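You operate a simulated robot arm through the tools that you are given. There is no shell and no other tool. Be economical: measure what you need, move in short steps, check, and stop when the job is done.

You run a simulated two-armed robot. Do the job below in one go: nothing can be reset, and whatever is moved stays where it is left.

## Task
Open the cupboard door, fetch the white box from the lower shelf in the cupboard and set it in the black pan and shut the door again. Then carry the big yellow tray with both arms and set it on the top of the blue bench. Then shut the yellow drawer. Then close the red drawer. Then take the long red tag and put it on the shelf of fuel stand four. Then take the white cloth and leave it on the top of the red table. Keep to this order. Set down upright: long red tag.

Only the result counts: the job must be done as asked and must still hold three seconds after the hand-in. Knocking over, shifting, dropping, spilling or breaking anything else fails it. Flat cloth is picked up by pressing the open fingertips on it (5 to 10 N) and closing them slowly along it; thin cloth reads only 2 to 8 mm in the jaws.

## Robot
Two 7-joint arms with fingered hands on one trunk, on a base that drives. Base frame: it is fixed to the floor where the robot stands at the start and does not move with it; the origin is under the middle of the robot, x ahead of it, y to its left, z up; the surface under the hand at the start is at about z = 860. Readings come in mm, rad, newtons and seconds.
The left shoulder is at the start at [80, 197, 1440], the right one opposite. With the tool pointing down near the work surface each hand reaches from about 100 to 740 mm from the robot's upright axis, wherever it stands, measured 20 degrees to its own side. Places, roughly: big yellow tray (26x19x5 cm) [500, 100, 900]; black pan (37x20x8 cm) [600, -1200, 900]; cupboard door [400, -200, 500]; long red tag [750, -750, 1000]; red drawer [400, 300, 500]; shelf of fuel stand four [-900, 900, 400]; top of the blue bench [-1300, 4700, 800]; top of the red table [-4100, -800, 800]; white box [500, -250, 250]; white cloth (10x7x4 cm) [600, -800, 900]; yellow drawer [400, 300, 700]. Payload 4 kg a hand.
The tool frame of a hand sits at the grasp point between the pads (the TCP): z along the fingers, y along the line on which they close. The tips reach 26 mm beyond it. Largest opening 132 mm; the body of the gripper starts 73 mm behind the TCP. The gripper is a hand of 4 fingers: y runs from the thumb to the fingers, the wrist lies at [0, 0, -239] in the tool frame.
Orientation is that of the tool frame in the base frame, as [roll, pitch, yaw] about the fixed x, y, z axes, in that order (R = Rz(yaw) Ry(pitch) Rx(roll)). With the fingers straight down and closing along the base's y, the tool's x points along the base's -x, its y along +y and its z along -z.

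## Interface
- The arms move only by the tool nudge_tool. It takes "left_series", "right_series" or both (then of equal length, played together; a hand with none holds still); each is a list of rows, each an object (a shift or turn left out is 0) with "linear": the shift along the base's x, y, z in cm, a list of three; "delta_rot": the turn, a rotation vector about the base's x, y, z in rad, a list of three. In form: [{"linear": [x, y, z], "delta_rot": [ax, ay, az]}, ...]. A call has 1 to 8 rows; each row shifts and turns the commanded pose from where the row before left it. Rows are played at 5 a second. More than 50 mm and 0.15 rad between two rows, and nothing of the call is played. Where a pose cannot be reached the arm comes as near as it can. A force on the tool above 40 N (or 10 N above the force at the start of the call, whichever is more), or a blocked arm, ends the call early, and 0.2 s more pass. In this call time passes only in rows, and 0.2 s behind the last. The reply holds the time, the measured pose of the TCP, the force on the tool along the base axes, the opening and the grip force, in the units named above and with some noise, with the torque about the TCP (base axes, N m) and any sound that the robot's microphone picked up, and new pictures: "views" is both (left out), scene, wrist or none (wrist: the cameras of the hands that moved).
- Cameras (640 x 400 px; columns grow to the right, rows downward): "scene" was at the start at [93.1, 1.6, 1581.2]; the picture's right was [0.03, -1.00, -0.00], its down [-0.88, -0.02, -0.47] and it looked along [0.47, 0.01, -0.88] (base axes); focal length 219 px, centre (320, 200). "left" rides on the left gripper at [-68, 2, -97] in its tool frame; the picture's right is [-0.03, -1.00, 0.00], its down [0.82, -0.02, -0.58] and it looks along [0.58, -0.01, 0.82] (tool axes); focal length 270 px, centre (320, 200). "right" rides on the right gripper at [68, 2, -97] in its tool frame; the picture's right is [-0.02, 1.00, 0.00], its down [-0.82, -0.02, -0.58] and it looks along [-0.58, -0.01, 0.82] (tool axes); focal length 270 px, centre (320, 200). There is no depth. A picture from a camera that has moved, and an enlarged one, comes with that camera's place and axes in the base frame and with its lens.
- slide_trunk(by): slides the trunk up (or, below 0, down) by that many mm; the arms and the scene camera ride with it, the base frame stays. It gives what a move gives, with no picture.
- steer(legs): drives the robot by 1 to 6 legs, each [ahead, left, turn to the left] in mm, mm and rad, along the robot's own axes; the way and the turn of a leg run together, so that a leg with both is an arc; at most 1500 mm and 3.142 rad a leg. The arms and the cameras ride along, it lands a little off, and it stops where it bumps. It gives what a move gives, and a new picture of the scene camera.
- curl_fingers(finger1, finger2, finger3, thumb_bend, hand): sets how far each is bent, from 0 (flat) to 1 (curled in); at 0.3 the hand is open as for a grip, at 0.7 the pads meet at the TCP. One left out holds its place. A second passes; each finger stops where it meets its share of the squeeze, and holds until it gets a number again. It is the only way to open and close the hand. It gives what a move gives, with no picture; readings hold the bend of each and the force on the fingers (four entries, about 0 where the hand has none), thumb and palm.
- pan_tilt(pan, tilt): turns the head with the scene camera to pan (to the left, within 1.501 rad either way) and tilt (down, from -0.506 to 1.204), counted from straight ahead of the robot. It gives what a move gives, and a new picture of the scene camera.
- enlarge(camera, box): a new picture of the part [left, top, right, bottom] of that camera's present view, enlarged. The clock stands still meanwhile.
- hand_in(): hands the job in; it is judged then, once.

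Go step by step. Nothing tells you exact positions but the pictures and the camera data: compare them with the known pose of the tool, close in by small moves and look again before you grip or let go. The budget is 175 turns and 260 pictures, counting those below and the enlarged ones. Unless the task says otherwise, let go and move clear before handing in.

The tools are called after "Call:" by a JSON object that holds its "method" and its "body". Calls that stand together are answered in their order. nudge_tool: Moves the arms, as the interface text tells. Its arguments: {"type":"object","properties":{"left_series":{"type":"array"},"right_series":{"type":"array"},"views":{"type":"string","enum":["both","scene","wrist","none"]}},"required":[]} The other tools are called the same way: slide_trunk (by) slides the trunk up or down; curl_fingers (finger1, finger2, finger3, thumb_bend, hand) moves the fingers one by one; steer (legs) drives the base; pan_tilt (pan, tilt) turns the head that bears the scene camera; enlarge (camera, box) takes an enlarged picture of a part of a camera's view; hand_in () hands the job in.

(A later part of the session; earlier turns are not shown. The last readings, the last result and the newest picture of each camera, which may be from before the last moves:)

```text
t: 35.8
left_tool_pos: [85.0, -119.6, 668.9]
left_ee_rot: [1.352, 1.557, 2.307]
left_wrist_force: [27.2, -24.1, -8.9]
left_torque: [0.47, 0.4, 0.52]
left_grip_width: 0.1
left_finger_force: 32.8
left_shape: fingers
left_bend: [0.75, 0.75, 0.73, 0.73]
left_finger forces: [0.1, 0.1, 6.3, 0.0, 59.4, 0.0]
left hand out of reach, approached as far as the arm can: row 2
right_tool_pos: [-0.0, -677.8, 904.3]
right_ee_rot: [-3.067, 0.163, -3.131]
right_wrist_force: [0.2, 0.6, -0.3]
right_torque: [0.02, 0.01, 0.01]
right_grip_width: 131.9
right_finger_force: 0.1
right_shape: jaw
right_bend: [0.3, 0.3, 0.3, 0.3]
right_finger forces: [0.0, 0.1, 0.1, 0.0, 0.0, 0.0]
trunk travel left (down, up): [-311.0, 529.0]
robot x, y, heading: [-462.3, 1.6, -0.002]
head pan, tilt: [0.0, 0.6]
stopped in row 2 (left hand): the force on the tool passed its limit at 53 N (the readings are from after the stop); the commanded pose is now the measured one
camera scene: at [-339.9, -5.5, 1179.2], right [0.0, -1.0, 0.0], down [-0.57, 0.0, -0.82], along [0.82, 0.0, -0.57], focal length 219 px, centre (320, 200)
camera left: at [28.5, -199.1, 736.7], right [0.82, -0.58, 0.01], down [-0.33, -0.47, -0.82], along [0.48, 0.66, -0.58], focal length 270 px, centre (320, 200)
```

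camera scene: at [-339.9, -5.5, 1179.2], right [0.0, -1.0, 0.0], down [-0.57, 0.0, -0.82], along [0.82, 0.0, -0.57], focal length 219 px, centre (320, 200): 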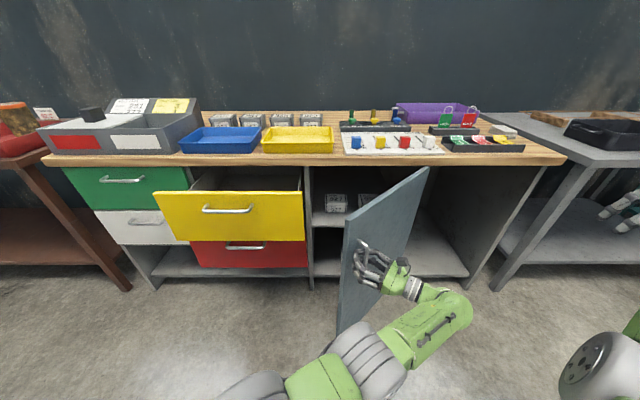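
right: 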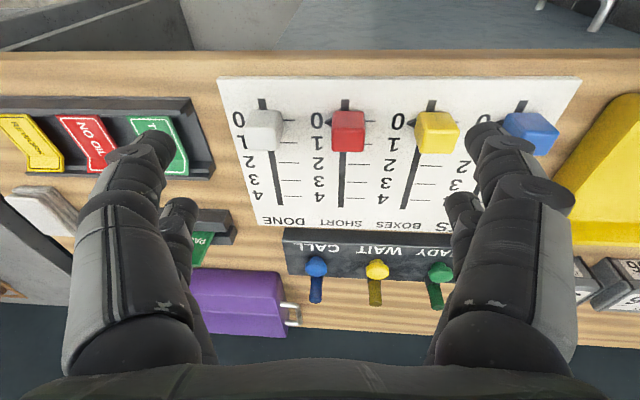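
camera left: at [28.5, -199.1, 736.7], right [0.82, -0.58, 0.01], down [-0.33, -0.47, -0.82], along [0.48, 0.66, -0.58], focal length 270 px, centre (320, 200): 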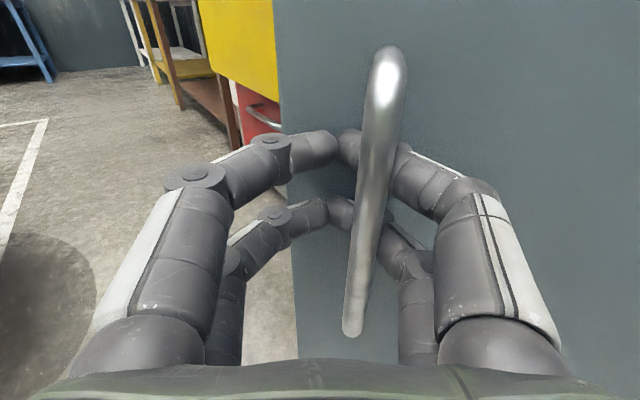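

The left arm runs out of reach at this yaw with the door at about 45°. I release, withdraw, and will push the door from the inside.

Call:
{"method": "curl_fingers", "body": {"hand": "left", "finger1": 0.45, "finger2": 0.45, "finger3": 0.45, "thumb_bend": 0.45}}

Call:
{"method": "nudge_tool", "body": {"left_series": [{"linear": [-2.6, -3.2, 0]}, {"linear": [-2.6, -3.2, 0]}, {"linear": [-3.5, -1, 0], "delta_rot": [0, 0, -0.14]}, {"linear": [-3.5, 1, 0], "delta_rot": [0, 0, -0.14]}, {"linear": [-3, 2, 0], "delta_rot": [0, 0, -0.14]}, {"linear": [-2, 3.5, 0], "delta_rot": [0, 0, -0.14]}, {"linear": [0, 4, 0], "delta_rot": [0, 0, -0.14]}, {"linear": [0, 4, 0], "delta_rot": [0, 0, -0.1]}], "views": "scene"}}

```text
t: 36.8
left_tool_pos: [81.4, -115.4, 669.7]
left_ee_rot: [1.486, 1.563, 2.442]
left_wrist_force: [-0.1, -0.1, -0.5]
left_torque: [0.03, -0.02, -0.01]
left_grip_width: 82.5
left_finger_force: 0.0
left_shape: fingers
left_bend: [0.45, 0.45, 0.45, 0.45]
left_finger forces: [0.0, 0.0, 0.0, 0.0, 0.1, 0.0]
right_tool_pos: [-0.9, -673.6, 909.3]
right_ee_rot: [-3.065, 0.165, -3.13]
right_wrist_force: [0.0, -0.2, -0.1]
right_torque: [-0.01, 0.0, -0.01]
right_grip_width: 132.0
right_finger_force: 0.1
right_shape: jaw
right_bend: [0.3, 0.3, 0.3, 0.3]
right_finger forces: [0.0, 0.0, 0.0, 0.1, 0.0, 0.0]
trunk travel left (down, up): [-311.0, 529.0]
robot x, y, heading: [-459.9, 0.9, 0.006]
head pan, tilt: [0.0, 0.6]
```

```text
t: 38.6
left_tool_pos: [-6.8, -254.5, 528.9]
left_ee_rot: [1.452, 1.565, 1.609]
left_wrist_force: [0.4, -0.4, 0.0]
left_torque: [0.02, 0.02, 0.0]
left_grip_width: 82.6
left_finger_force: 0.0
left_shape: fingers
left_bend: [0.45, 0.45, 0.45, 0.45]
left_finger forces: [0.1, 0.0, 0.0, 0.0, 0.0, 0.1]
left hand out of reach, approached as far as the arm can: row 1, 2, 3, 4, 5, 6, 7, 8
right_tool_pos: [-2.1, -673.6, 908.3]
right_ee_rot: [-3.064, 0.167, -3.131]
right_wrist_force: [-0.4, -0.4, 0.5]
right_torque: [0.01, 0.0, 0.0]
right_grip_width: 131.8
right_finger_force: 0.1
right_shape: jaw
right_bend: [0.3, 0.3, 0.3, 0.3]
right_finger forces: [0.1, 0.0, 0.0, 0.0, 0.1, 0.1]
trunk travel left (down, up): [-311.0, 529.0]
robot x, y, heading: [-460.5, -0.9, -0.002]
head pan, tilt: [0.0, 0.6]
camera scene: at [-344.5, -0.5, 1180.1], right [0.0, -1.0, 0.0], down [-0.57, 0.0, -0.82], along [0.82, 0.0, -0.57], focal length 219 px, centre (320, 200)
```

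scene: 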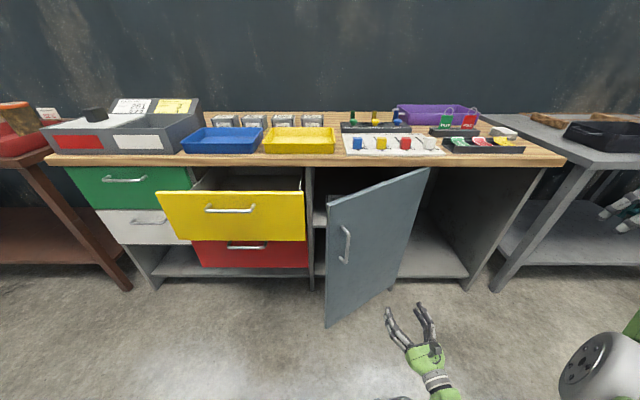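

Door sprang back to about 35°, its edge near (160, −20). I bring the closed left hand round the edge.

Call:
{"method": "curl_fingers", "body": {"hand": "left", "finger1": 0.7, "finger2": 0.7, "finger3": 0.7, "thumb_bend": 0.7}}

Call:
{"method": "nudge_tool", "body": {"left_series": [{"linear": [0, 4.9, 0]}, {"linear": [0, 4.9, 0]}, {"linear": [0, 4.9, 0]}, {"linear": [0, 4.9, 0]}, {"linear": [0, 4.9, 0]}, {"linear": [0, 4.9, 0]}], "views": "both"}}

```text
t: 39.6
left_tool_pos: [-7.8, -253.4, 527.6]
left_ee_rot: [1.339, 1.564, 1.497]
left_wrist_force: [-0.1, -0.5, -0.3]
left_torque: [0.02, 0.01, 0.02]
left_grip_width: 1.8
left_finger_force: 0.0
left_shape: fingers
left_bend: [0.7, 0.7, 0.7, 0.7]
left_finger forces: [0.0, 0.0, 0.0, 0.1, 0.0, 0.1]
right_tool_pos: [-2.5, -672.2, 910.1]
right_ee_rot: [-3.064, 0.167, -3.128]
right_wrist_force: [-0.7, -0.1, 0.7]
right_torque: [0.01, -0.06, 0.01]
right_grip_width: 132.0
right_finger_force: 0.1
right_shape: jaw
right_bend: [0.3, 0.3, 0.3, 0.3]
right_finger forces: [0.1, 0.0, 0.1, 0.0, 0.1, 0.0]
trunk travel left (down, up): [-311.0, 529.0]
robot x, y, heading: [-462.1, -3.9, -0.003]
head pan, tilt: [0.0, 0.6]
```

```text
t: 41.0
left_tool_pos: [43.6, -83.8, 392.6]
left_ee_rot: [1.198, 1.565, 1.358]
left_wrist_force: [-1.3, -0.1, 0.2]
left_torque: [-0.01, -0.01, 0.01]
left_grip_width: 1.2
left_finger_force: 0.0
left_shape: fingers
left_bend: [0.7, 0.7, 0.7, 0.7]
left_finger forces: [0.1, 0.1, 0.1, 0.0, 0.1, 0.0]
left hand out of reach, approached as far as the arm can: row 1, 2, 3, 4, 5, 6
right_tool_pos: [-1.7, -672.6, 909.5]
right_ee_rot: [-3.062, 0.166, -3.129]
right_wrist_force: [-0.8, -0.2, 0.5]
right_torque: [-0.03, -0.02, -0.01]
right_grip_width: 132.0
right_finger_force: 0.0
right_shape: jaw
right_bend: [0.3, 0.3, 0.3, 0.3]
right_finger forces: [0.0, 0.0, 0.0, 0.1, 0.0, 0.0]
trunk travel left (down, up): [-311.0, 529.0]
robot x, y, heading: [-460.1, -0.3, -0.003]
head pan, tilt: [0.0, 0.6]
camera scene: at [-344.3, -0.2, 1180.1], right [0.0, -1.0, 0.0], down [-0.57, 0.0, -0.82], along [0.82, 0.0, -0.57], focal length 219 px, centre (320, 200)
camera left: at [-51.8, -98.8, 460.1], right [0.16, -0.99, 0.02], down [-0.57, -0.11, -0.82], along [0.81, 0.12, -0.58], focal length 270 px, centre (320, 200)
```

scene: 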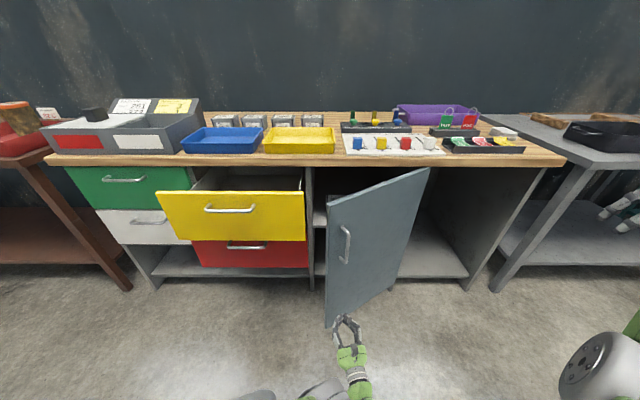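
left: 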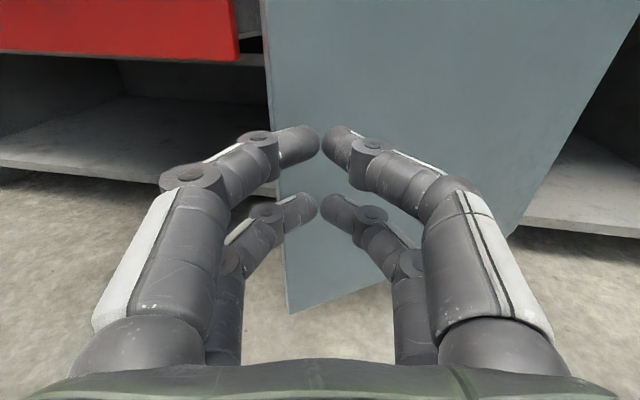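

The arm slid low to z≈393, which suits passing beneath the drawers. I use the base: left, forward, then right to push the door open from the inside.

Call:
{"method": "steer", "body": {"legs": [[0, 125, 0], [150, 0, 0]]}}

Call:
{"method": "enlarge", "body": {"camera": "left", "box": [0, 0, 640, 400]}}

```text
t: 43.3
left_tool_pos: [190.7, 43.5, 391.3]
left_ee_rot: [1.373, 1.562, 1.534]
left_wrist_force: [0.2, 0.1, -0.4]
left_torque: [0.02, 0.03, -0.02]
left_grip_width: 1.3
left_finger_force: 0.2
left_shape: fingers
left_bend: [0.7, 0.7, 0.7, 0.7]
left_finger forces: [0.0, 0.0, 0.0, 0.0, 0.0, 0.1]
right_tool_pos: [147.5, -545.5, 909.6]
right_ee_rot: [-3.064, 0.165, -3.127]
right_wrist_force: [0.4, -0.4, -0.2]
right_torque: [0.0, 0.06, 0.0]
right_grip_width: 131.7
right_finger_force: 0.1
right_shape: jaw
right_bend: [0.3, 0.3, 0.3, 0.3]
right_finger forces: [0.0, 0.0, 0.0, 0.0, 0.0, 0.1]
trunk travel left (down, up): [-311.0, 529.0]
robot x, y, heading: [-312.7, 125.2, 0.009]
head pan, tilt: [0.0, 0.6]
camera scene: at [-195.1, 126.2, 1179.9], right [0.0, -1.0, 0.0], down [-0.57, 0.0, -0.82], along [0.82, 0.0, -0.57], focal length 219 px, centre (320, 200)
```

scene: 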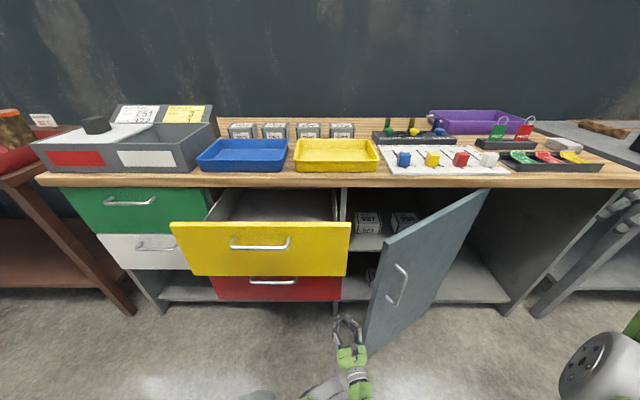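

```text
1.00 times, centred on (320, 200) of left (not enlarged: the box is as wide or as high as the picture)
camera zoom: at [96.8, 28.0, 459.8], right [0.16, -0.99, 0.02], down [-0.57, -0.11, -0.82], along [0.81, 0.12, -0.58], focal length 270 px, centre (320, 200)
```

zoom: 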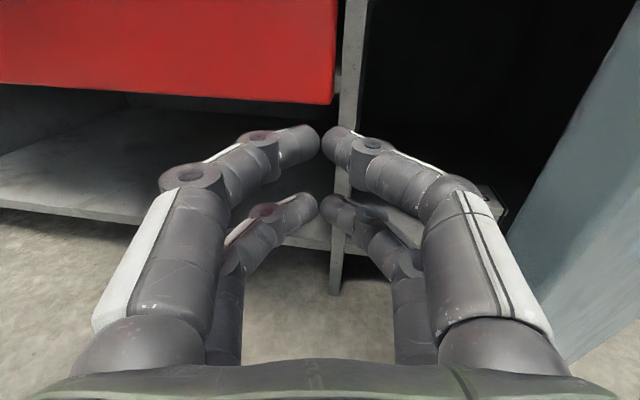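

Call:
{"method": "steer", "body": {"legs": [[0, -200, 0], [-40, -160, 0]]}}

```text
t: 44.3
left_tool_pos: [189.9, -5.1, 390.7]
left_ee_rot: [1.212, 1.56, 1.385]
left_wrist_force: [-6.9, 9.3, 3.5]
left_torque: [-0.34, 0.1, -0.99]
left_grip_width: 1.0
left_finger_force: 5.5
left_shape: fingers
left_bend: [0.7, 0.7, 0.7, 0.7]
left_finger forces: [0.0, 0.0, 0.0, 0.0, 0.0, 10.8]
right_tool_pos: [148.3, -599.9, 908.3]
right_ee_rot: [-3.068, 0.17, -3.127]
right_wrist_force: [0.3, -1.2, -0.8]
right_torque: [0.01, -0.06, 0.02]
right_grip_width: 131.9
right_finger_force: 0.0
right_shape: jaw
right_bend: [0.3, 0.3, 0.3, 0.3]
right_finger forces: [0.0, 0.1, 0.0, 0.0, 0.0, 0.0]
trunk travel left (down, up): [-311.0, 529.0]
robot x, y, heading: [-313.2, 74.2, 0.002]
head pan, tilt: [0.0, 0.6]
stopped in leg 1: the force on the tool passed its limit at 76 N (the readings are from after the stop); the commanded pose is now the measured one
camera scene: at [-198.0, 70.2, 1180.0], right [0.0, -1.0, 0.0], down [-0.56, 0.0, -0.83], along [0.83, 0.0, -0.56], focal length 219 px, centre (320, 200)
```

scene: 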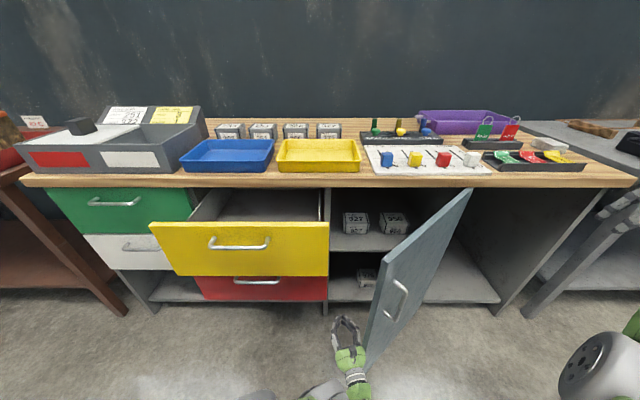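

Call:
{"method": "nudge_tool", "body": {"left_series": [{"linear": [2, -1.5, 0]}, {"linear": [2, -2, 0]}, {"linear": [1, -3, 0]}, {"linear": [0, -3, 0]}, {"linear": [0, -3, 0]}, {"linear": [0, -3, 0]}, {"linear": [0, -3, 0]}, {"linear": [0, -3, 0]}], "views": "scene"}}

```text
t: 44.6
left_tool_pos: [192.0, 1.0, 386.1]
left_ee_rot: [1.557, 1.565, 1.742]
left_wrist_force: [-9.3, 12.4, 11.3]
left_torque: [-0.69, 0.82, -1.49]
left_grip_width: 1.2
left_finger_force: 7.9
left_shape: fingers
left_bend: [0.7, 0.7, 0.7, 0.7]
left_finger forces: [0.1, 0.0, 0.0, 0.1, 0.0, 15.9]
right_tool_pos: [149.9, -594.6, 911.8]
right_ee_rot: [-3.061, 0.168, -3.122]
right_wrist_force: [0.2, -0.7, -1.1]
right_torque: [-0.01, 0.0, 0.01]
right_grip_width: 132.0
right_finger_force: 0.1
right_shape: jaw
right_bend: [0.3, 0.3, 0.3, 0.3]
right_finger forces: [0.0, 0.0, 0.0, 0.1, 0.0, 0.1]
trunk travel left (down, up): [-311.0, 529.0]
robot x, y, heading: [-312.4, 72.5, 0.004]
head pan, tilt: [0.0, 0.6]
stopped in row 1 (left hand): the force on the tool passed its limit at 68 N (the readings are from after the stop); the commanded pose is now the measured one
camera scene: at [-196.4, 76.1, 1180.0], right [0.0, -1.0, 0.0], down [-0.57, 0.0, -0.82], along [0.82, 0.0, -0.57], focal length 219 px, centre (320, 200)
```

scene: 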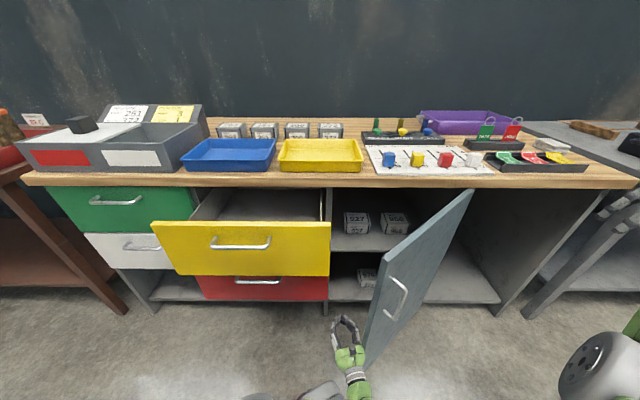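

The palm corner meets the door's edge end-on. I back off to the left, drop lower, and reach deeper before pushing.

Call:
{"method": "nudge_tool", "body": {"left_series": [{"linear": [0, 3, 0]}, {"linear": [0, 2, -4]}, {"linear": [3, 0, -2]}, {"linear": [4, 0, 0]}, {"linear": [4, 0, 0]}], "views": "wrist"}}

```text
t: 45.8
left_tool_pos: [247.0, 45.5, 374.3]
left_ee_rot: [1.535, 1.564, 1.716]
left_wrist_force: [0.1, -0.6, 0.2]
left_torque: [-0.01, 0.0, 0.01]
left_grip_width: 1.1
left_finger_force: 0.0
left_shape: fingers
left_bend: [0.7, 0.7, 0.7, 0.7]
left_finger forces: [0.1, 0.1, 0.0, 0.0, 0.1, 0.1]
left hand out of reach, approached as far as the arm can: row 1, 2, 3, 4, 5
right_tool_pos: [150.4, -597.0, 911.4]
right_ee_rot: [-3.065, 0.167, -3.124]
right_wrist_force: [0.2, 0.4, 0.3]
right_torque: [-0.02, 0.02, 0.02]
right_grip_width: 131.7
right_finger_force: 0.0
right_shape: jaw
right_bend: [0.3, 0.3, 0.3, 0.3]
right_finger forces: [0.0, 0.0, 0.1, 0.0, 0.1, 0.0]
trunk travel left (down, up): [-311.0, 529.0]
robot x, y, heading: [-312.4, 75.4, -0.003]
head pan, tilt: [0.0, 0.6]
camera left: at [151.3, 28.9, 442.6], right [0.18, -0.98, 0.02], down [-0.57, -0.12, -0.82], along [0.8, 0.14, -0.58], focal length 270 px, centre (320, 200)
```

left: 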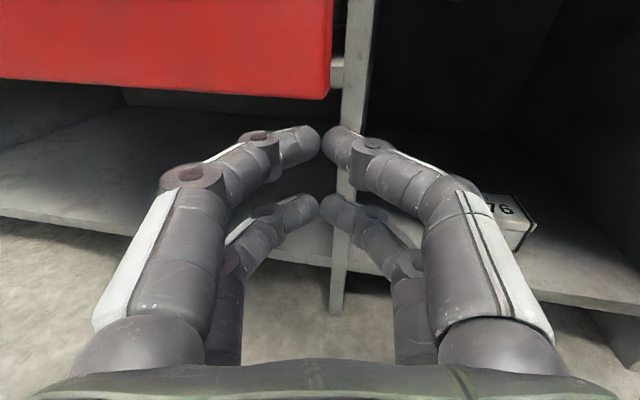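

I now see the white box on the lower shelf. I push the door from inside toward −y.

Call:
{"method": "nudge_tool", "body": {"left_series": [{"linear": [0, -3, 0]}, {"linear": [0, -3, 0]}, {"linear": [0, -3, 0]}, {"linear": [0, -3, 0]}, {"linear": [0, -3, 0]}, {"linear": [0, -3, 0]}, {"linear": [0, -3, 0]}, {"linear": [0, -3, 0]}], "views": "scene"}}

```text
t: 46.7
left_tool_pos: [233.9, -10.1, 394.8]
left_ee_rot: [1.868, 1.56, 2.055]
left_wrist_force: [-6.7, 7.7, 5.8]
left_torque: [-0.38, 0.87, -1.47]
left_grip_width: 1.0
left_finger_force: 0.0
left_shape: fingers
left_bend: [0.7, 0.7, 0.7, 0.7]
left_finger forces: [0.1, 0.1, 0.1, 0.0, 0.0, 0.0]
left hand out of reach, approached as far as the arm can: row 1, 2, 3, 4
right_tool_pos: [148.6, -596.4, 910.0]
right_ee_rot: [-3.065, 0.165, -3.124]
right_wrist_force: [-0.3, -0.1, 0.0]
right_torque: [0.02, 0.04, -0.01]
right_grip_width: 131.7
right_finger_force: 0.0
right_shape: jaw
right_bend: [0.3, 0.3, 0.3, 0.3]
right_finger forces: [0.0, 0.0, 0.0, 0.1, 0.0, 0.1]
trunk travel left (down, up): [-311.0, 529.0]
robot x, y, heading: [-310.5, 74.9, 0.001]
head pan, tilt: [0.0, 0.6]
stopped in row 4 (left hand): the force on the tool passed its limit at 64 N (the readings are from after the stop); the commanded pose is now the measured one
camera scene: at [-197.0, 73.9, 1180.1], right [0.0, -1.0, 0.0], down [-0.56, 0.0, -0.83], along [0.83, 0.0, -0.56], focal length 219 px, centre (320, 200)
```

scene: 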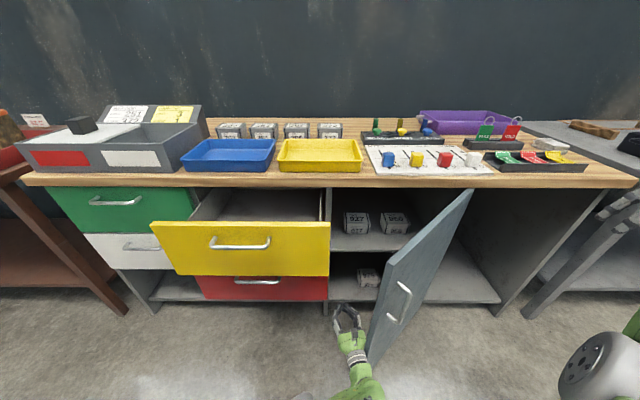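

The wrist jams on the door's edge face. I'll back the base off for better arm dexterity and turn the hand to point inward to the right, so the fingertips push the inner face.

Call:
{"method": "steer", "body": {"legs": [[0, 60, 0], [-150, 0, 0]]}}

Call:
{"method": "nudge_tool", "body": {"left_series": [{"linear": [2.5, -0.5, 1], "delta_rot": [0, 0, -0.12]}, {"linear": [2.5, -0.5, 0], "delta_rot": [0, 0, -0.12]}, {"linear": [2.5, -0.5, 0], "delta_rot": [0, 0, -0.12]}, {"linear": [2.5, -0.5, 0], "delta_rot": [0, 0, -0.12]}, {"linear": [2.5, -0.5, 0], "delta_rot": [0, 0, -0.12]}], "views": "both"}}

```text
t: 48.7
left_tool_pos: [81.1, 50.0, 393.8]
left_ee_rot: [1.806, 1.559, 1.995]
left_wrist_force: [-0.9, -0.1, 0.2]
left_torque: [0.02, -0.01, 0.01]
left_grip_width: 1.2
left_finger_force: 0.1
left_shape: fingers
left_bend: [0.7, 0.7, 0.7, 0.7]
left_finger forces: [0.1, 0.0, 0.0, 0.0, 0.1, 0.1]
right_tool_pos: [-3.0, -536.9, 910.5]
right_ee_rot: [-3.064, 0.167, -3.123]
right_wrist_force: [-0.3, 0.4, -0.1]
right_torque: [-0.05, -0.03, 0.0]
right_grip_width: 132.0
right_finger_force: 0.1
right_shape: jaw
right_bend: [0.3, 0.3, 0.3, 0.3]
right_finger forces: [0.0, 0.0, 0.0, 0.0, 0.0, 0.0]
trunk travel left (down, up): [-311.0, 529.0]
robot x, y, heading: [-467.4, 132.2, 0.002]
head pan, tilt: [0.0, 0.6]
camera scene: at [-349.6, 133.6, 1180.1], right [0.0, -1.0, 0.0], down [-0.56, 0.0, -0.83], along [0.83, 0.0, -0.56], focal length 219 px, centre (320, 200)
```

scene: 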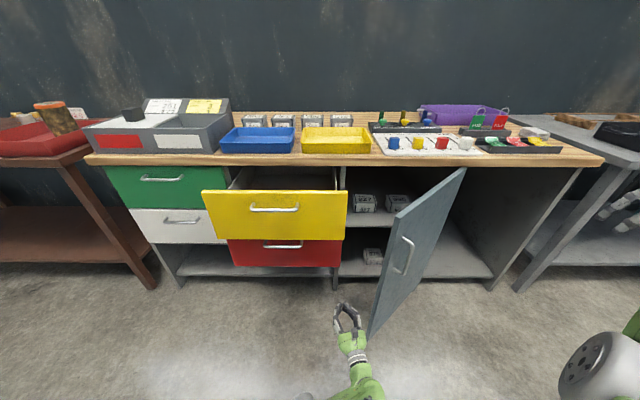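

```text
t: 49.9
left_tool_pos: [194.4, 27.3, 412.9]
left_ee_rot: [2.413, 1.555, 1.999]
left_wrist_force: [-1.4, 0.4, -2.1]
left_torque: [-0.08, -0.15, -0.02]
left_grip_width: 0.9
left_finger_force: 0.1
left_shape: fingers
left_bend: [0.7, 0.7, 0.7, 0.7]
left_finger forces: [0.0, 0.0, 0.0, 0.1, 0.0, 0.0]
left hand out of reach, approached as far as the arm can: row 5
right_tool_pos: [-1.2, -536.8, 908.9]
right_ee_rot: [-3.065, 0.165, -3.124]
right_wrist_force: [0.5, 0.5, -0.2]
right_torque: [0.0, 0.02, 0.02]
right_grip_width: 132.0
right_finger_force: 0.0
right_shape: jaw
right_bend: [0.3, 0.3, 0.3, 0.3]
right_finger forces: [0.0, 0.1, 0.0, 0.0, 0.1, 0.1]
trunk travel left (down, up): [-311.0, 529.0]
robot x, y, heading: [-464.3, 134.0, 0.006]
head pan, tilt: [0.0, 0.6]
camera scene: at [-348.4, 133.0, 1179.9], right [0.0, -1.0, 0.0], down [-0.57, 0.0, -0.82], along [0.82, 0.0, -0.57], focal length 219 px, centre (320, 200)
camera left: at [107.3, 65.4, 482.8], right [-0.4, -0.92, 0.01], down [-0.54, 0.22, -0.81], along [0.74, -0.33, -0.59], focal length 270 px, centre (320, 200)
```

scene: 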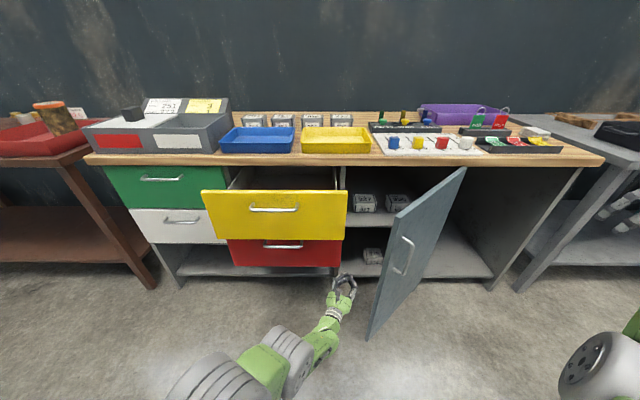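
left: 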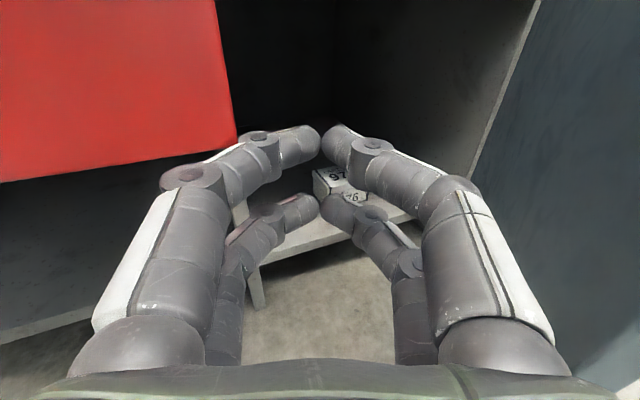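

The hand already points at the box and the doorway is wide enough as it is. I take enlarged looks at the box.

Call:
{"method": "enlarge", "body": {"camera": "scene", "box": [330, 180, 430, 290]}}

Call:
{"method": "enlarge", "body": {"camera": "left", "box": [260, 130, 420, 230]}}

```text
3.64 times, centred on (380, 235) of scene
camera zoom: at [-348.4, 133.0, 1179.9], right [0.0, -1.0, 0.0], down [-0.57, 0.0, -0.82], along [0.82, 0.0, -0.57], focal length 796 px, centre (102, 73)
```

zoom: 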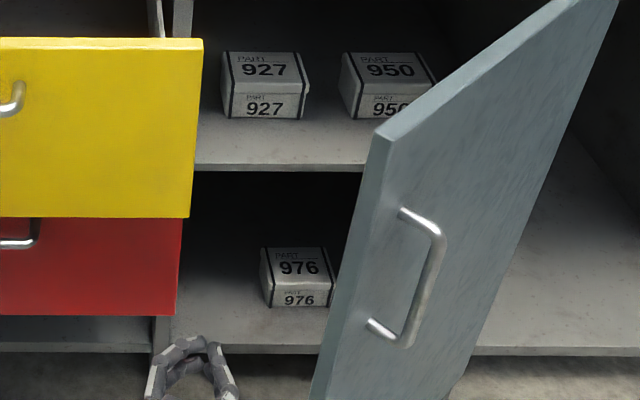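

```text
4.00 times, centred on (340, 180) of left
camera zoom: at [107.3, 65.4, 482.8], right [-0.4, -0.92, 0.01], down [-0.54, 0.22, -0.81], along [0.74, -0.33, -0.59], focal length 1081 px, centre (240, 280)
```

zoom: 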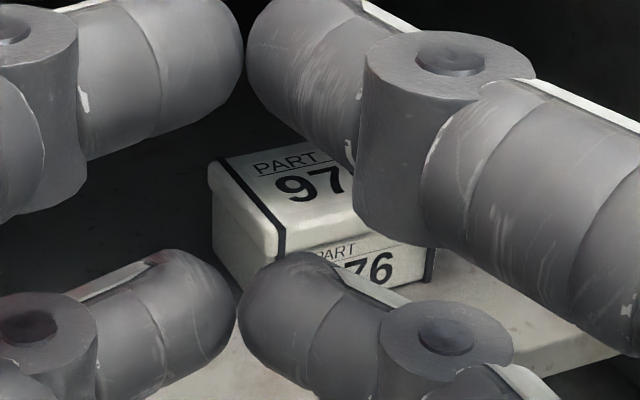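

Box is about 100 wide (y −132…−231), 85 deep (x 469…556), on the shelf at z≈163, top ≈207. I'll take it with the hand pitched 45° down at yaw 0.

Call:
{"method": "nudge_tool", "body": {"left_series": [{"linear": [1, -2, 0], "delta_rot": [0, 0, 0.13]}, {"linear": [1, -2, 0], "delta_rot": [0, 0, 0.13]}, {"linear": [1, -2, 0], "delta_rot": [0, 0, 0.13]}, {"linear": [1, -2, 0], "delta_rot": [0, 0.13, 0]}, {"linear": [1, -2, 0], "delta_rot": [0, 0.13, 0]}, {"linear": [1, -2, 0], "delta_rot": [0, 0.13, 0]}, {"linear": [1, -2, 0], "delta_rot": [0, 0.13, 0]}, {"linear": [1, -2, 0], "delta_rot": [0, 0.13, 0]}], "views": "none"}}

Call:
{"method": "curl_fingers", "body": {"hand": "left", "finger1": 0.3, "finger2": 0.3, "finger3": 0.3, "thumb_bend": 0.3}}

Call:
{"method": "enlarge", "body": {"camera": "left", "box": [0, 0, 640, 400]}}

Call:
{"method": "enlarge", "body": {"camera": "scene", "box": [0, 0, 640, 400]}}

```text
t: 50.9
left_tool_pos: [185.8, -25.7, 469.3]
left_ee_rot: [3.078, 1.458, 3.072]
left_wrist_force: [-14.1, 15.3, 9.3]
left_torque: [-0.76, 0.43, -1.79]
left_grip_width: 0.9
left_finger_force: 10.3
left_shape: fingers
left_bend: [0.7, 0.7, 0.7, 0.7]
left_finger forces: [0.1, 0.1, 1.5, 0.0, 0.1, 18.8]
left hand out of reach, approached as far as the arm can: row 1, 2, 3
right_tool_pos: [-0.6, -534.4, 911.5]
right_ee_rot: [-3.064, 0.169, -3.123]
right_wrist_force: [-0.7, 0.1, -0.9]
right_torque: [-0.03, 0.02, 0.01]
right_grip_width: 131.9
right_finger_force: 0.1
right_shape: jaw
right_bend: [0.3, 0.3, 0.3, 0.3]
right_finger forces: [0.1, 0.0, 0.0, 0.1, 0.0, 0.0]
trunk travel left (down, up): [-311.0, 529.0]
robot x, y, heading: [-460.4, 131.8, 0.0]
head pan, tilt: [0.0, 0.6]
stopped in row 5 (left hand): the force on the tool passed its limit at 74 N (the readings are from after the stop); the commanded pose is now the measured one
```

```text
t: 51.9
left_tool_pos: [185.8, -27.6, 468.1]
left_ee_rot: [3.066, 1.459, 3.059]
left_wrist_force: [-15.7, 17.8, 5.1]
left_torque: [-0.64, -0.03, -2.08]
left_grip_width: 132.3
left_finger_force: 12.6
left_shape: fingers
left_bend: [0.3, 0.3, 0.3, 0.3]
left_finger forces: [0.0, 0.1, 3.6, 0.0, 0.0, 21.9]
right_tool_pos: [-3.4, -533.0, 911.9]
right_ee_rot: [-3.065, 0.167, -3.121]
right_wrist_force: [0.8, 0.1, -0.1]
right_torque: [0.03, 0.02, 0.01]
right_grip_width: 131.8
right_finger_force: 0.1
right_shape: jaw
right_bend: [0.3, 0.3, 0.3, 0.3]
right_finger forces: [0.0, 0.1, 0.0, 0.1, 0.0, 0.1]
trunk travel left (down, up): [-311.0, 529.0]
robot x, y, heading: [-465.0, 134.5, -0.002]
head pan, tilt: [0.0, 0.6]
```

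```text
1.00 times, centred on (320, 200) of left (not enlarged: the box is as wide or as high as the picture)
camera zoom: at [97.6, -26.0, 547.2], right [-0.01, -1.0, 0.02], down [-0.67, -0.01, -0.75], along [0.75, -0.02, -0.66], focal length 270 px, centre (320, 200)
```

zoom: 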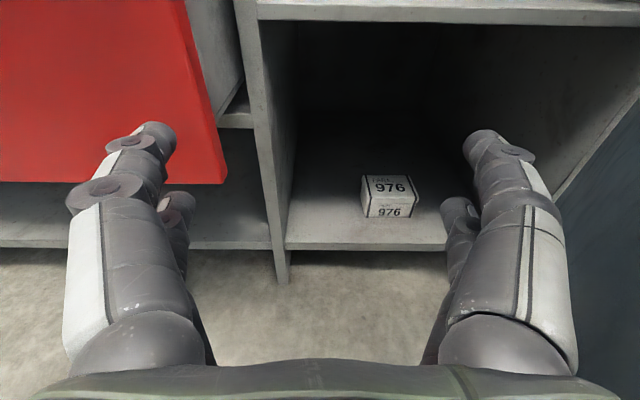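

```text
1.00 times, centred on (320, 200) of scene (not enlarged: the box is as wide or as high as the picture)
camera zoom: at [-350.9, 135.8, 1180.3], right [0.01, -1.0, 0.0], down [-0.56, 0.0, -0.83], along [0.83, 0.0, -0.56], focal length 219 px, centre (320, 200)
```

zoom: 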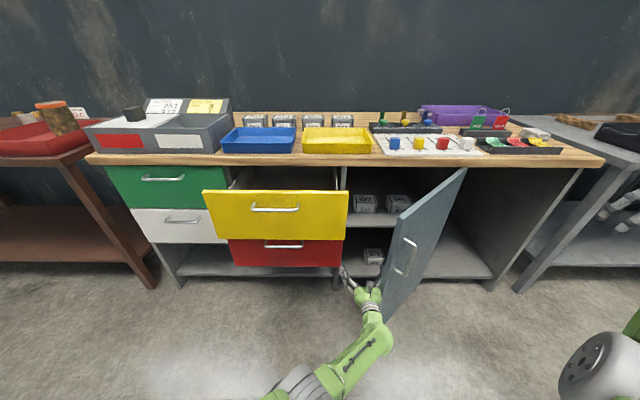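

The wrist jams against the door edge, so the door must open wider. I'll straddle the door's edge with the open fingers (left fingers inside) and pull it around.

Call:
{"method": "nudge_tool", "body": {"left_series": [{"linear": [-1, 1, 0]}, {"linear": [-4, 0.5, 0]}, {"linear": [-4, 0, 0]}, {"linear": [-3.5, -1, 0]}, {"linear": [0, -4, 0]}], "views": "both"}}

```text
t: 53.1
left_tool_pos: [62.7, -63.9, 466.1]
left_ee_rot: [3.039, 1.457, 3.031]
left_wrist_force: [0.2, -0.6, -1.2]
left_torque: [0.03, 0.0, 0.02]
left_grip_width: 132.3
left_finger_force: 0.1
left_shape: fingers
left_bend: [0.3, 0.3, 0.3, 0.3]
left_finger forces: [0.0, 0.1, 0.0, 0.1, 0.1, 0.1]
right_tool_pos: [-0.8, -537.1, 909.5]
right_ee_rot: [-3.066, 0.166, -3.123]
right_wrist_force: [-0.7, -0.6, -0.1]
right_torque: [-0.02, -0.02, -0.02]
right_grip_width: 131.7
right_finger_force: 0.0
right_shape: jaw
right_bend: [0.3, 0.3, 0.3, 0.3]
right_finger forces: [0.0, 0.0, 0.0, 0.0, 0.1, 0.0]
trunk travel left (down, up): [-311.0, 529.0]
robot x, y, heading: [-460.2, 133.2, 0.008]
head pan, tilt: [0.0, 0.6]
camera scene: at [-348.3, 132.5, 1179.9], right [0.01, -1.0, 0.0], down [-0.57, 0.0, -0.82], along [0.82, 0.01, -0.57], focal length 219 px, centre (320, 200)
camera left: at [-25.6, -62.8, 545.6], right [-0.01, -1.0, 0.01], down [-0.67, -0.01, -0.75], along [0.75, -0.01, -0.67], focal length 270 px, centre (320, 200)
```

scene: 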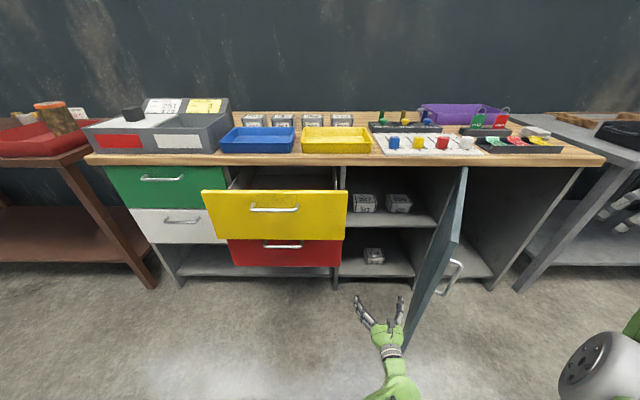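
left: 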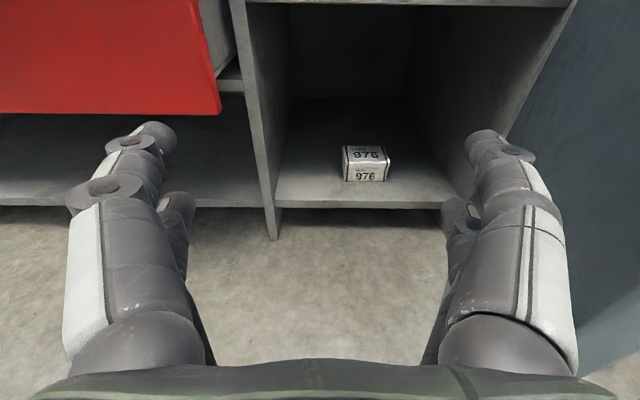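

The withdrawing hand dragged the door open to about 80°. I now drive forward and right, then pitch the hand down toward the box.

Call:
{"method": "steer", "body": {"legs": [[0, -90, 0], [150, 0, 0]]}}

Call:
{"method": "nudge_tool", "body": {"left_series": [{"linear": [2, -0.6, -1], "delta_rot": [0, 0.11, 0]}, {"linear": [2, -0.6, -1], "delta_rot": [0, 0.11, 0]}, {"linear": [2, -0.6, -1], "delta_rot": [0, 0.11, 0]}, {"linear": [2, -0.6, -1], "delta_rot": [0, 0.11, 0]}, {"linear": [2, -0.6, -1], "delta_rot": [0, 0.11, 0]}, {"linear": [2, 0, -1], "delta_rot": [0, 0.11, 0]}], "views": "both"}}

```text
t: 55.2
left_tool_pos: [212.5, -152.2, 466.5]
left_ee_rot: [3.061, 1.457, 3.048]
left_wrist_force: [-0.3, 0.1, -0.5]
left_torque: [-0.01, -0.04, 0.03]
left_grip_width: 132.8
left_finger_force: 0.2
left_shape: fingers
left_bend: [0.3, 0.3, 0.3, 0.3]
left_finger forces: [0.0, 0.1, 0.0, 0.0, 0.0, 0.0]
right_tool_pos: [150.4, -626.5, 908.8]
right_ee_rot: [-3.066, 0.165, -3.124]
right_wrist_force: [0.6, 0.4, -0.4]
right_torque: [-0.04, 0.06, 0.03]
right_grip_width: 131.6
right_finger_force: 0.0
right_shape: jaw
right_bend: [0.3, 0.3, 0.3, 0.3]
right_finger forces: [0.1, 0.1, 0.1, 0.0, 0.0, 0.0]
trunk travel left (down, up): [-311.0, 529.0]
robot x, y, heading: [-314.3, 43.1, 0.001]
head pan, tilt: [0.0, 0.6]
camera scene: at [-196.8, 44.6, 1179.9], right [0.0, -1.0, 0.0], down [-0.57, 0.0, -0.82], along [0.82, 0.0, -0.57], focal length 219 px, centre (320, 200)
```

scene: 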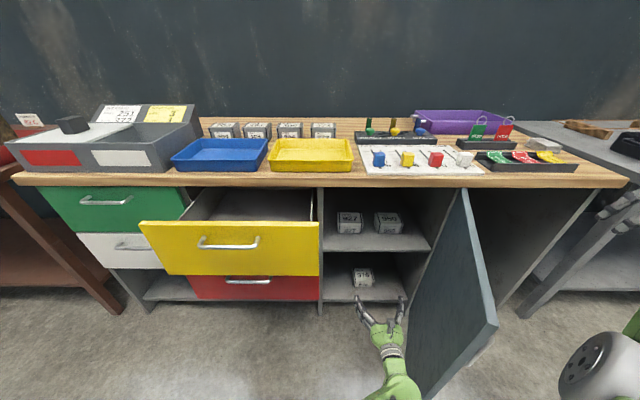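

```text
t: 56.6
left_tool_pos: [314.0, -174.4, 414.3]
left_ee_rot: [3.14, 0.795, 3.126]
left_wrist_force: [-0.6, -0.5, -1.2]
left_torque: [0.0, -0.07, 0.0]
left_grip_width: 132.8
left_finger_force: 0.2
left_shape: fingers
left_bend: [0.3, 0.3, 0.3, 0.3]
left_finger forces: [0.0, 0.0, 0.0, 0.1, 0.0, 0.0]
left hand out of reach, approached as far as the arm can: row 5, 6
right_tool_pos: [148.9, -625.1, 909.7]
right_ee_rot: [-3.065, 0.167, -3.122]
right_wrist_force: [0.7, -0.4, -0.1]
right_torque: [0.0, 0.04, -0.01]
right_grip_width: 131.9
right_finger_force: 0.0
right_shape: jaw
right_bend: [0.3, 0.3, 0.3, 0.3]
right_finger forces: [0.1, 0.0, 0.0, 0.0, 0.1, 0.0]
trunk travel left (down, up): [-311.0, 529.0]
robot x, y, heading: [-312.1, 44.3, 0.003]
head pan, tilt: [0.0, 0.6]
camera scene: at [-197.8, 44.8, 1180.1], right [0.0, -1.0, 0.0], down [-0.57, 0.0, -0.82], along [0.82, 0.0, -0.57], focal length 219 px, centre (320, 200)
camera left: at [293.7, -173.1, 530.8], right [0.0, -1.0, 0.02], down [-0.98, -0.01, -0.18], along [0.18, -0.02, -0.98], focal length 270 px, centre (320, 200)
```

scene: 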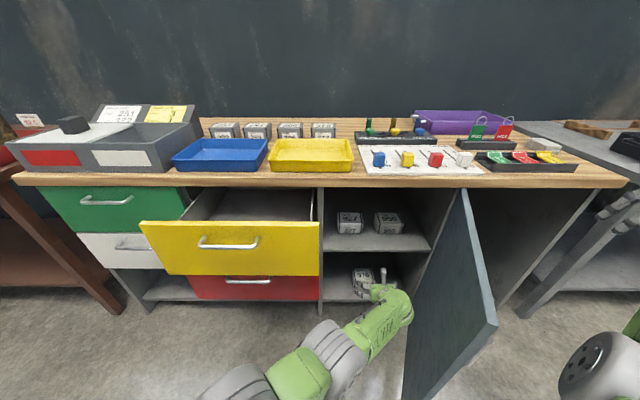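
left: 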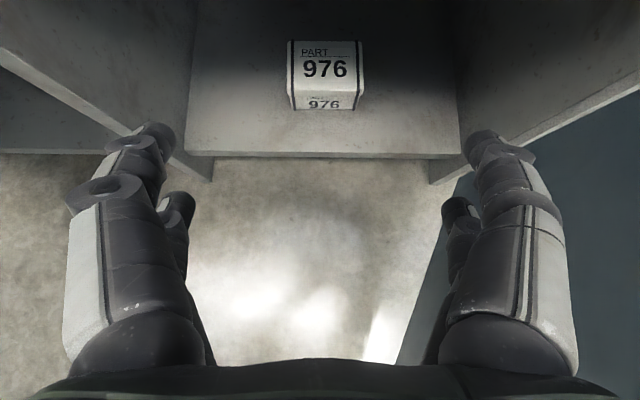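

Box centre is about (533, −182), top ≈207. I descend by trunk and base steps along the 45° line, after retracting the right hand a bit.

Call:
{"method": "nudge_tool", "body": {"right_series": [{"linear": [-4, 0, 0]}, {"linear": [-4, 0, 0]}, {"linear": [-4, 0, 0]}, {"linear": [-4, 0, 0]}], "views": "none"}}

Call:
{"method": "slide_trunk", "body": {"by": -100}}

Call:
{"method": "steer", "body": {"legs": [[105, -8, 0]]}}

Call:
{"method": "slide_trunk", "body": {"by": -80}}

Call:
{"method": "enlarge", "body": {"camera": "left", "box": [0, 0, 640, 400]}}

```text
t: 57.6
left_tool_pos: [315.2, -175.4, 417.1]
left_ee_rot: [3.14, 0.799, 3.125]
left_wrist_force: [0.3, -0.1, 0.0]
left_torque: [-0.05, 0.0, -0.01]
left_grip_width: 132.5
left_finger_force: 0.0
left_shape: fingers
left_bend: [0.3, 0.3, 0.3, 0.3]
left_finger forces: [0.1, 0.1, 0.0, 0.0, 0.1, 0.0]
right_tool_pos: [16.5, -676.0, 889.4]
right_ee_rot: [-3.065, 0.166, -3.123]
right_wrist_force: [-0.6, -0.5, 1.0]
right_torque: [0.04, -0.04, 0.04]
right_grip_width: 131.7
right_finger_force: 0.1
right_shape: jaw
right_bend: [0.3, 0.3, 0.3, 0.3]
right_finger forces: [0.1, 0.0, 0.1, 0.1, 0.0, 0.0]
right hand out of reach, approached as far as the arm can: row 2, 3, 4
trunk travel left (down, up): [-311.0, 529.0]
robot x, y, heading: [-312.9, 42.5, 0.006]
head pan, tilt: [0.0, 0.6]
```

```text
t: 58.9
left_tool_pos: [314.9, -175.3, 316.4]
left_ee_rot: [-3.142, 0.797, 3.125]
left_wrist_force: [-0.5, -0.3, 0.0]
left_torque: [0.01, -0.02, -0.04]
left_grip_width: 132.3
left_finger_force: 0.2
left_shape: fingers
left_bend: [0.3, 0.3, 0.3, 0.3]
left_finger forces: [0.0, 0.0, 0.0, 0.0, 0.0, 0.0]
right_tool_pos: [17.3, -676.8, 789.2]
right_ee_rot: [-3.064, 0.169, -3.123]
right_wrist_force: [-0.3, -0.5, -0.3]
right_torque: [0.01, 0.04, -0.01]
right_grip_width: 131.9
right_finger_force: 0.2
right_shape: jaw
right_bend: [0.3, 0.3, 0.3, 0.3]
right_finger forces: [0.1, 0.1, 0.0, 0.0, 0.0, 0.1]
trunk travel left (down, up): [-211.0, 629.0]
robot x, y, heading: [-311.0, 45.0, 0.001]
head pan, tilt: [0.0, 0.6]
```

```text
t: 60.1
left_tool_pos: [419.4, -181.4, 315.5]
left_ee_rot: [3.141, 0.798, 3.128]
left_wrist_force: [0.1, 0.2, 0.1]
left_torque: [-0.02, 0.02, 0.0]
left_grip_width: 132.4
left_finger_force: 0.0
left_shape: fingers
left_bend: [0.3, 0.3, 0.3, 0.3]
left_finger forces: [0.0, 0.0, 0.0, 0.1, 0.0, 0.0]
right_tool_pos: [122.9, -683.1, 789.5]
right_ee_rot: [-3.064, 0.165, -3.121]
right_wrist_force: [0.0, -0.1, 0.2]
right_torque: [0.01, 0.02, -0.03]
right_grip_width: 131.9
right_finger_force: 0.2
right_shape: jaw
right_bend: [0.3, 0.3, 0.3, 0.3]
right_finger forces: [0.0, 0.0, 0.1, 0.0, 0.1, 0.0]
trunk travel left (down, up): [-211.0, 629.0]
robot x, y, heading: [-212.0, 34.5, 0.008]
head pan, tilt: [0.0, 0.6]
camera scene: at [-93.0, 37.0, 1079.9], right [0.0, -1.0, 0.0], down [-0.57, 0.0, -0.82], along [0.82, 0.0, -0.57], focal length 219 px, centre (320, 200)
```

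scene: 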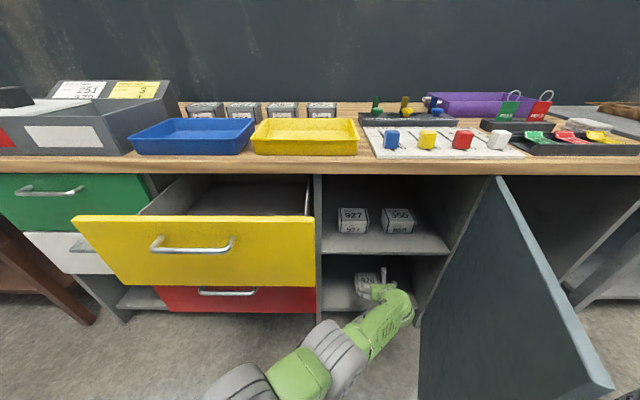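

```text
t: 61.2
left_tool_pos: [418.0, -182.4, 235.9]
left_ee_rot: [-3.141, 0.798, 3.127]
left_wrist_force: [0.3, -0.3, 0.0]
left_torque: [-0.02, 0.0, 0.0]
left_grip_width: 132.7
left_finger_force: 0.0
left_shape: fingers
left_bend: [0.3, 0.3, 0.3, 0.3]
left_finger forces: [0.0, 0.0, 0.0, 0.1, 0.1, 0.0]
right_tool_pos: [122.3, -684.4, 709.9]
right_ee_rot: [-3.062, 0.167, -3.123]
right_wrist_force: [-0.6, 0.5, -0.5]
right_torque: [0.02, -0.01, 0.0]
right_grip_width: 132.0
right_finger_force: 0.1
right_shape: jaw
right_bend: [0.3, 0.3, 0.3, 0.3]
right_finger forces: [0.0, 0.1, 0.0, 0.0, 0.0, 0.0]
trunk travel left (down, up): [-131.0, 709.0]
robot x, y, heading: [-212.4, 37.1, 0.005]
head pan, tilt: [0.0, 0.6]
```

```text
1.00 times, centred on (320, 200) of left (not enlarged: the box is as wide or as high as the picture)
camera zoom: at [397.9, -180.9, 352.6], right [0.0, -1.0, 0.02], down [-0.98, -0.01, -0.18], along [0.18, -0.02, -0.98], focal length 270 px, centre (320, 200)
```

zoom: 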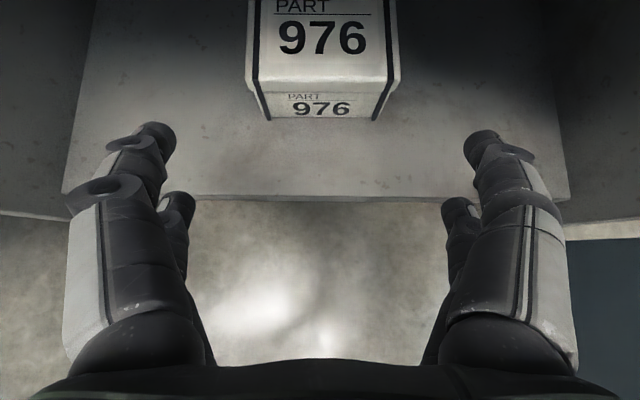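

Better triangulation: shelf z≈120, box x 515–599, y −135…−240, top ≈181, and the hand is laterally centred on it. I drop 40, drive ahead, and check.

Call:
{"method": "slide_trunk", "body": {"by": -30}}

Call:
{"method": "steer", "body": {"legs": [[90, 0, 0]]}}

Call:
{"method": "enlarge", "body": {"camera": "left", "box": [0, 0, 640, 400]}}

```text
t: 62.0
left_tool_pos: [419.3, -181.7, 206.2]
left_ee_rot: [-3.141, 0.798, 3.127]
left_wrist_force: [0.0, -0.1, 0.5]
left_torque: [-0.03, -0.05, -0.01]
left_grip_width: 132.5
left_finger_force: 0.1
left_shape: fingers
left_bend: [0.3, 0.3, 0.3, 0.3]
left_finger forces: [0.0, 0.0, 0.0, 0.0, 0.0, 0.0]
right_tool_pos: [120.9, -683.7, 679.8]
right_ee_rot: [-3.063, 0.168, -3.124]
right_wrist_force: [-0.2, 0.2, -0.3]
right_torque: [0.0, -0.04, 0.03]
right_grip_width: 131.9
right_finger_force: 0.2
right_shape: jaw
right_bend: [0.3, 0.3, 0.3, 0.3]
right_finger forces: [0.0, 0.0, 0.0, 0.0, 0.0, 0.0]
trunk travel left (down, up): [-101.0, 739.0]
robot x, y, heading: [-205.2, 39.3, 0.006]
head pan, tilt: [0.0, 0.6]
```

```text
t: 63.0
left_tool_pos: [469.1, -185.7, 206.1]
left_ee_rot: [3.141, 0.796, 3.107]
left_wrist_force: [0.5, -0.5, -0.5]
left_torque: [0.03, -0.03, -0.01]
left_grip_width: 132.4
left_finger_force: 0.1
left_shape: fingers
left_bend: [0.3, 0.3, 0.3, 0.3]
left_finger forces: [0.1, 0.0, 0.0, 0.1, 0.0, 0.0]
right_tool_pos: [162.4, -680.0, 677.3]
right_ee_rot: [-3.067, 0.166, -3.142]
right_wrist_force: [-0.3, -0.4, -0.3]
right_torque: [0.01, 0.02, 0.01]
right_grip_width: 132.0
right_finger_force: 0.2
right_shape: jaw
right_bend: [0.3, 0.3, 0.3, 0.3]
right_finger forces: [0.1, 0.1, 0.0, 0.1, 0.0, 0.0]
trunk travel left (down, up): [-101.0, 739.0]
robot x, y, heading: [-156.0, 44.4, -0.016]
head pan, tilt: [0.0, 0.6]
stopped in leg 1: the robot was blocked; the commanded pose is now the measured one
camera scene: at [-39.4, 43.5, 970.2], right [-0.02, -1.0, 0.0], down [-0.56, 0.01, -0.83], along [0.83, -0.01, -0.56], focal length 219 px, centre (320, 200)
```

scene: 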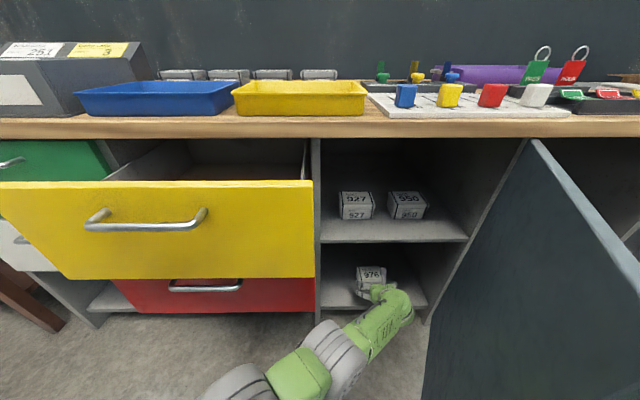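

```text
1.00 times, centred on (320, 200) of left (not enlarged: the box is as wide or as high as the picture)
camera zoom: at [448.0, -184.7, 321.9], right [-0.02, -1.0, 0.02], down [-0.98, 0.01, -0.18], along [0.18, -0.02, -0.98], focal length 270 px, centre (320, 200)
```

zoom: 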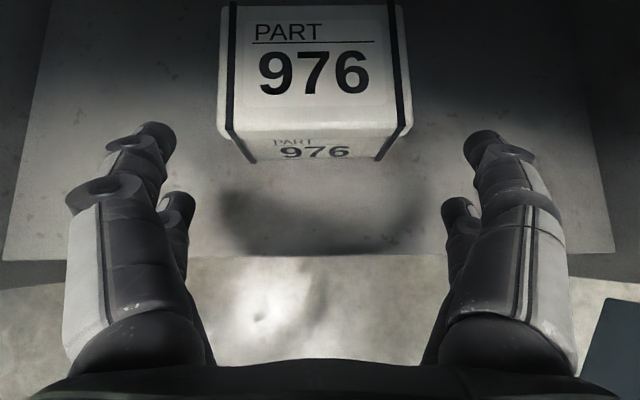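

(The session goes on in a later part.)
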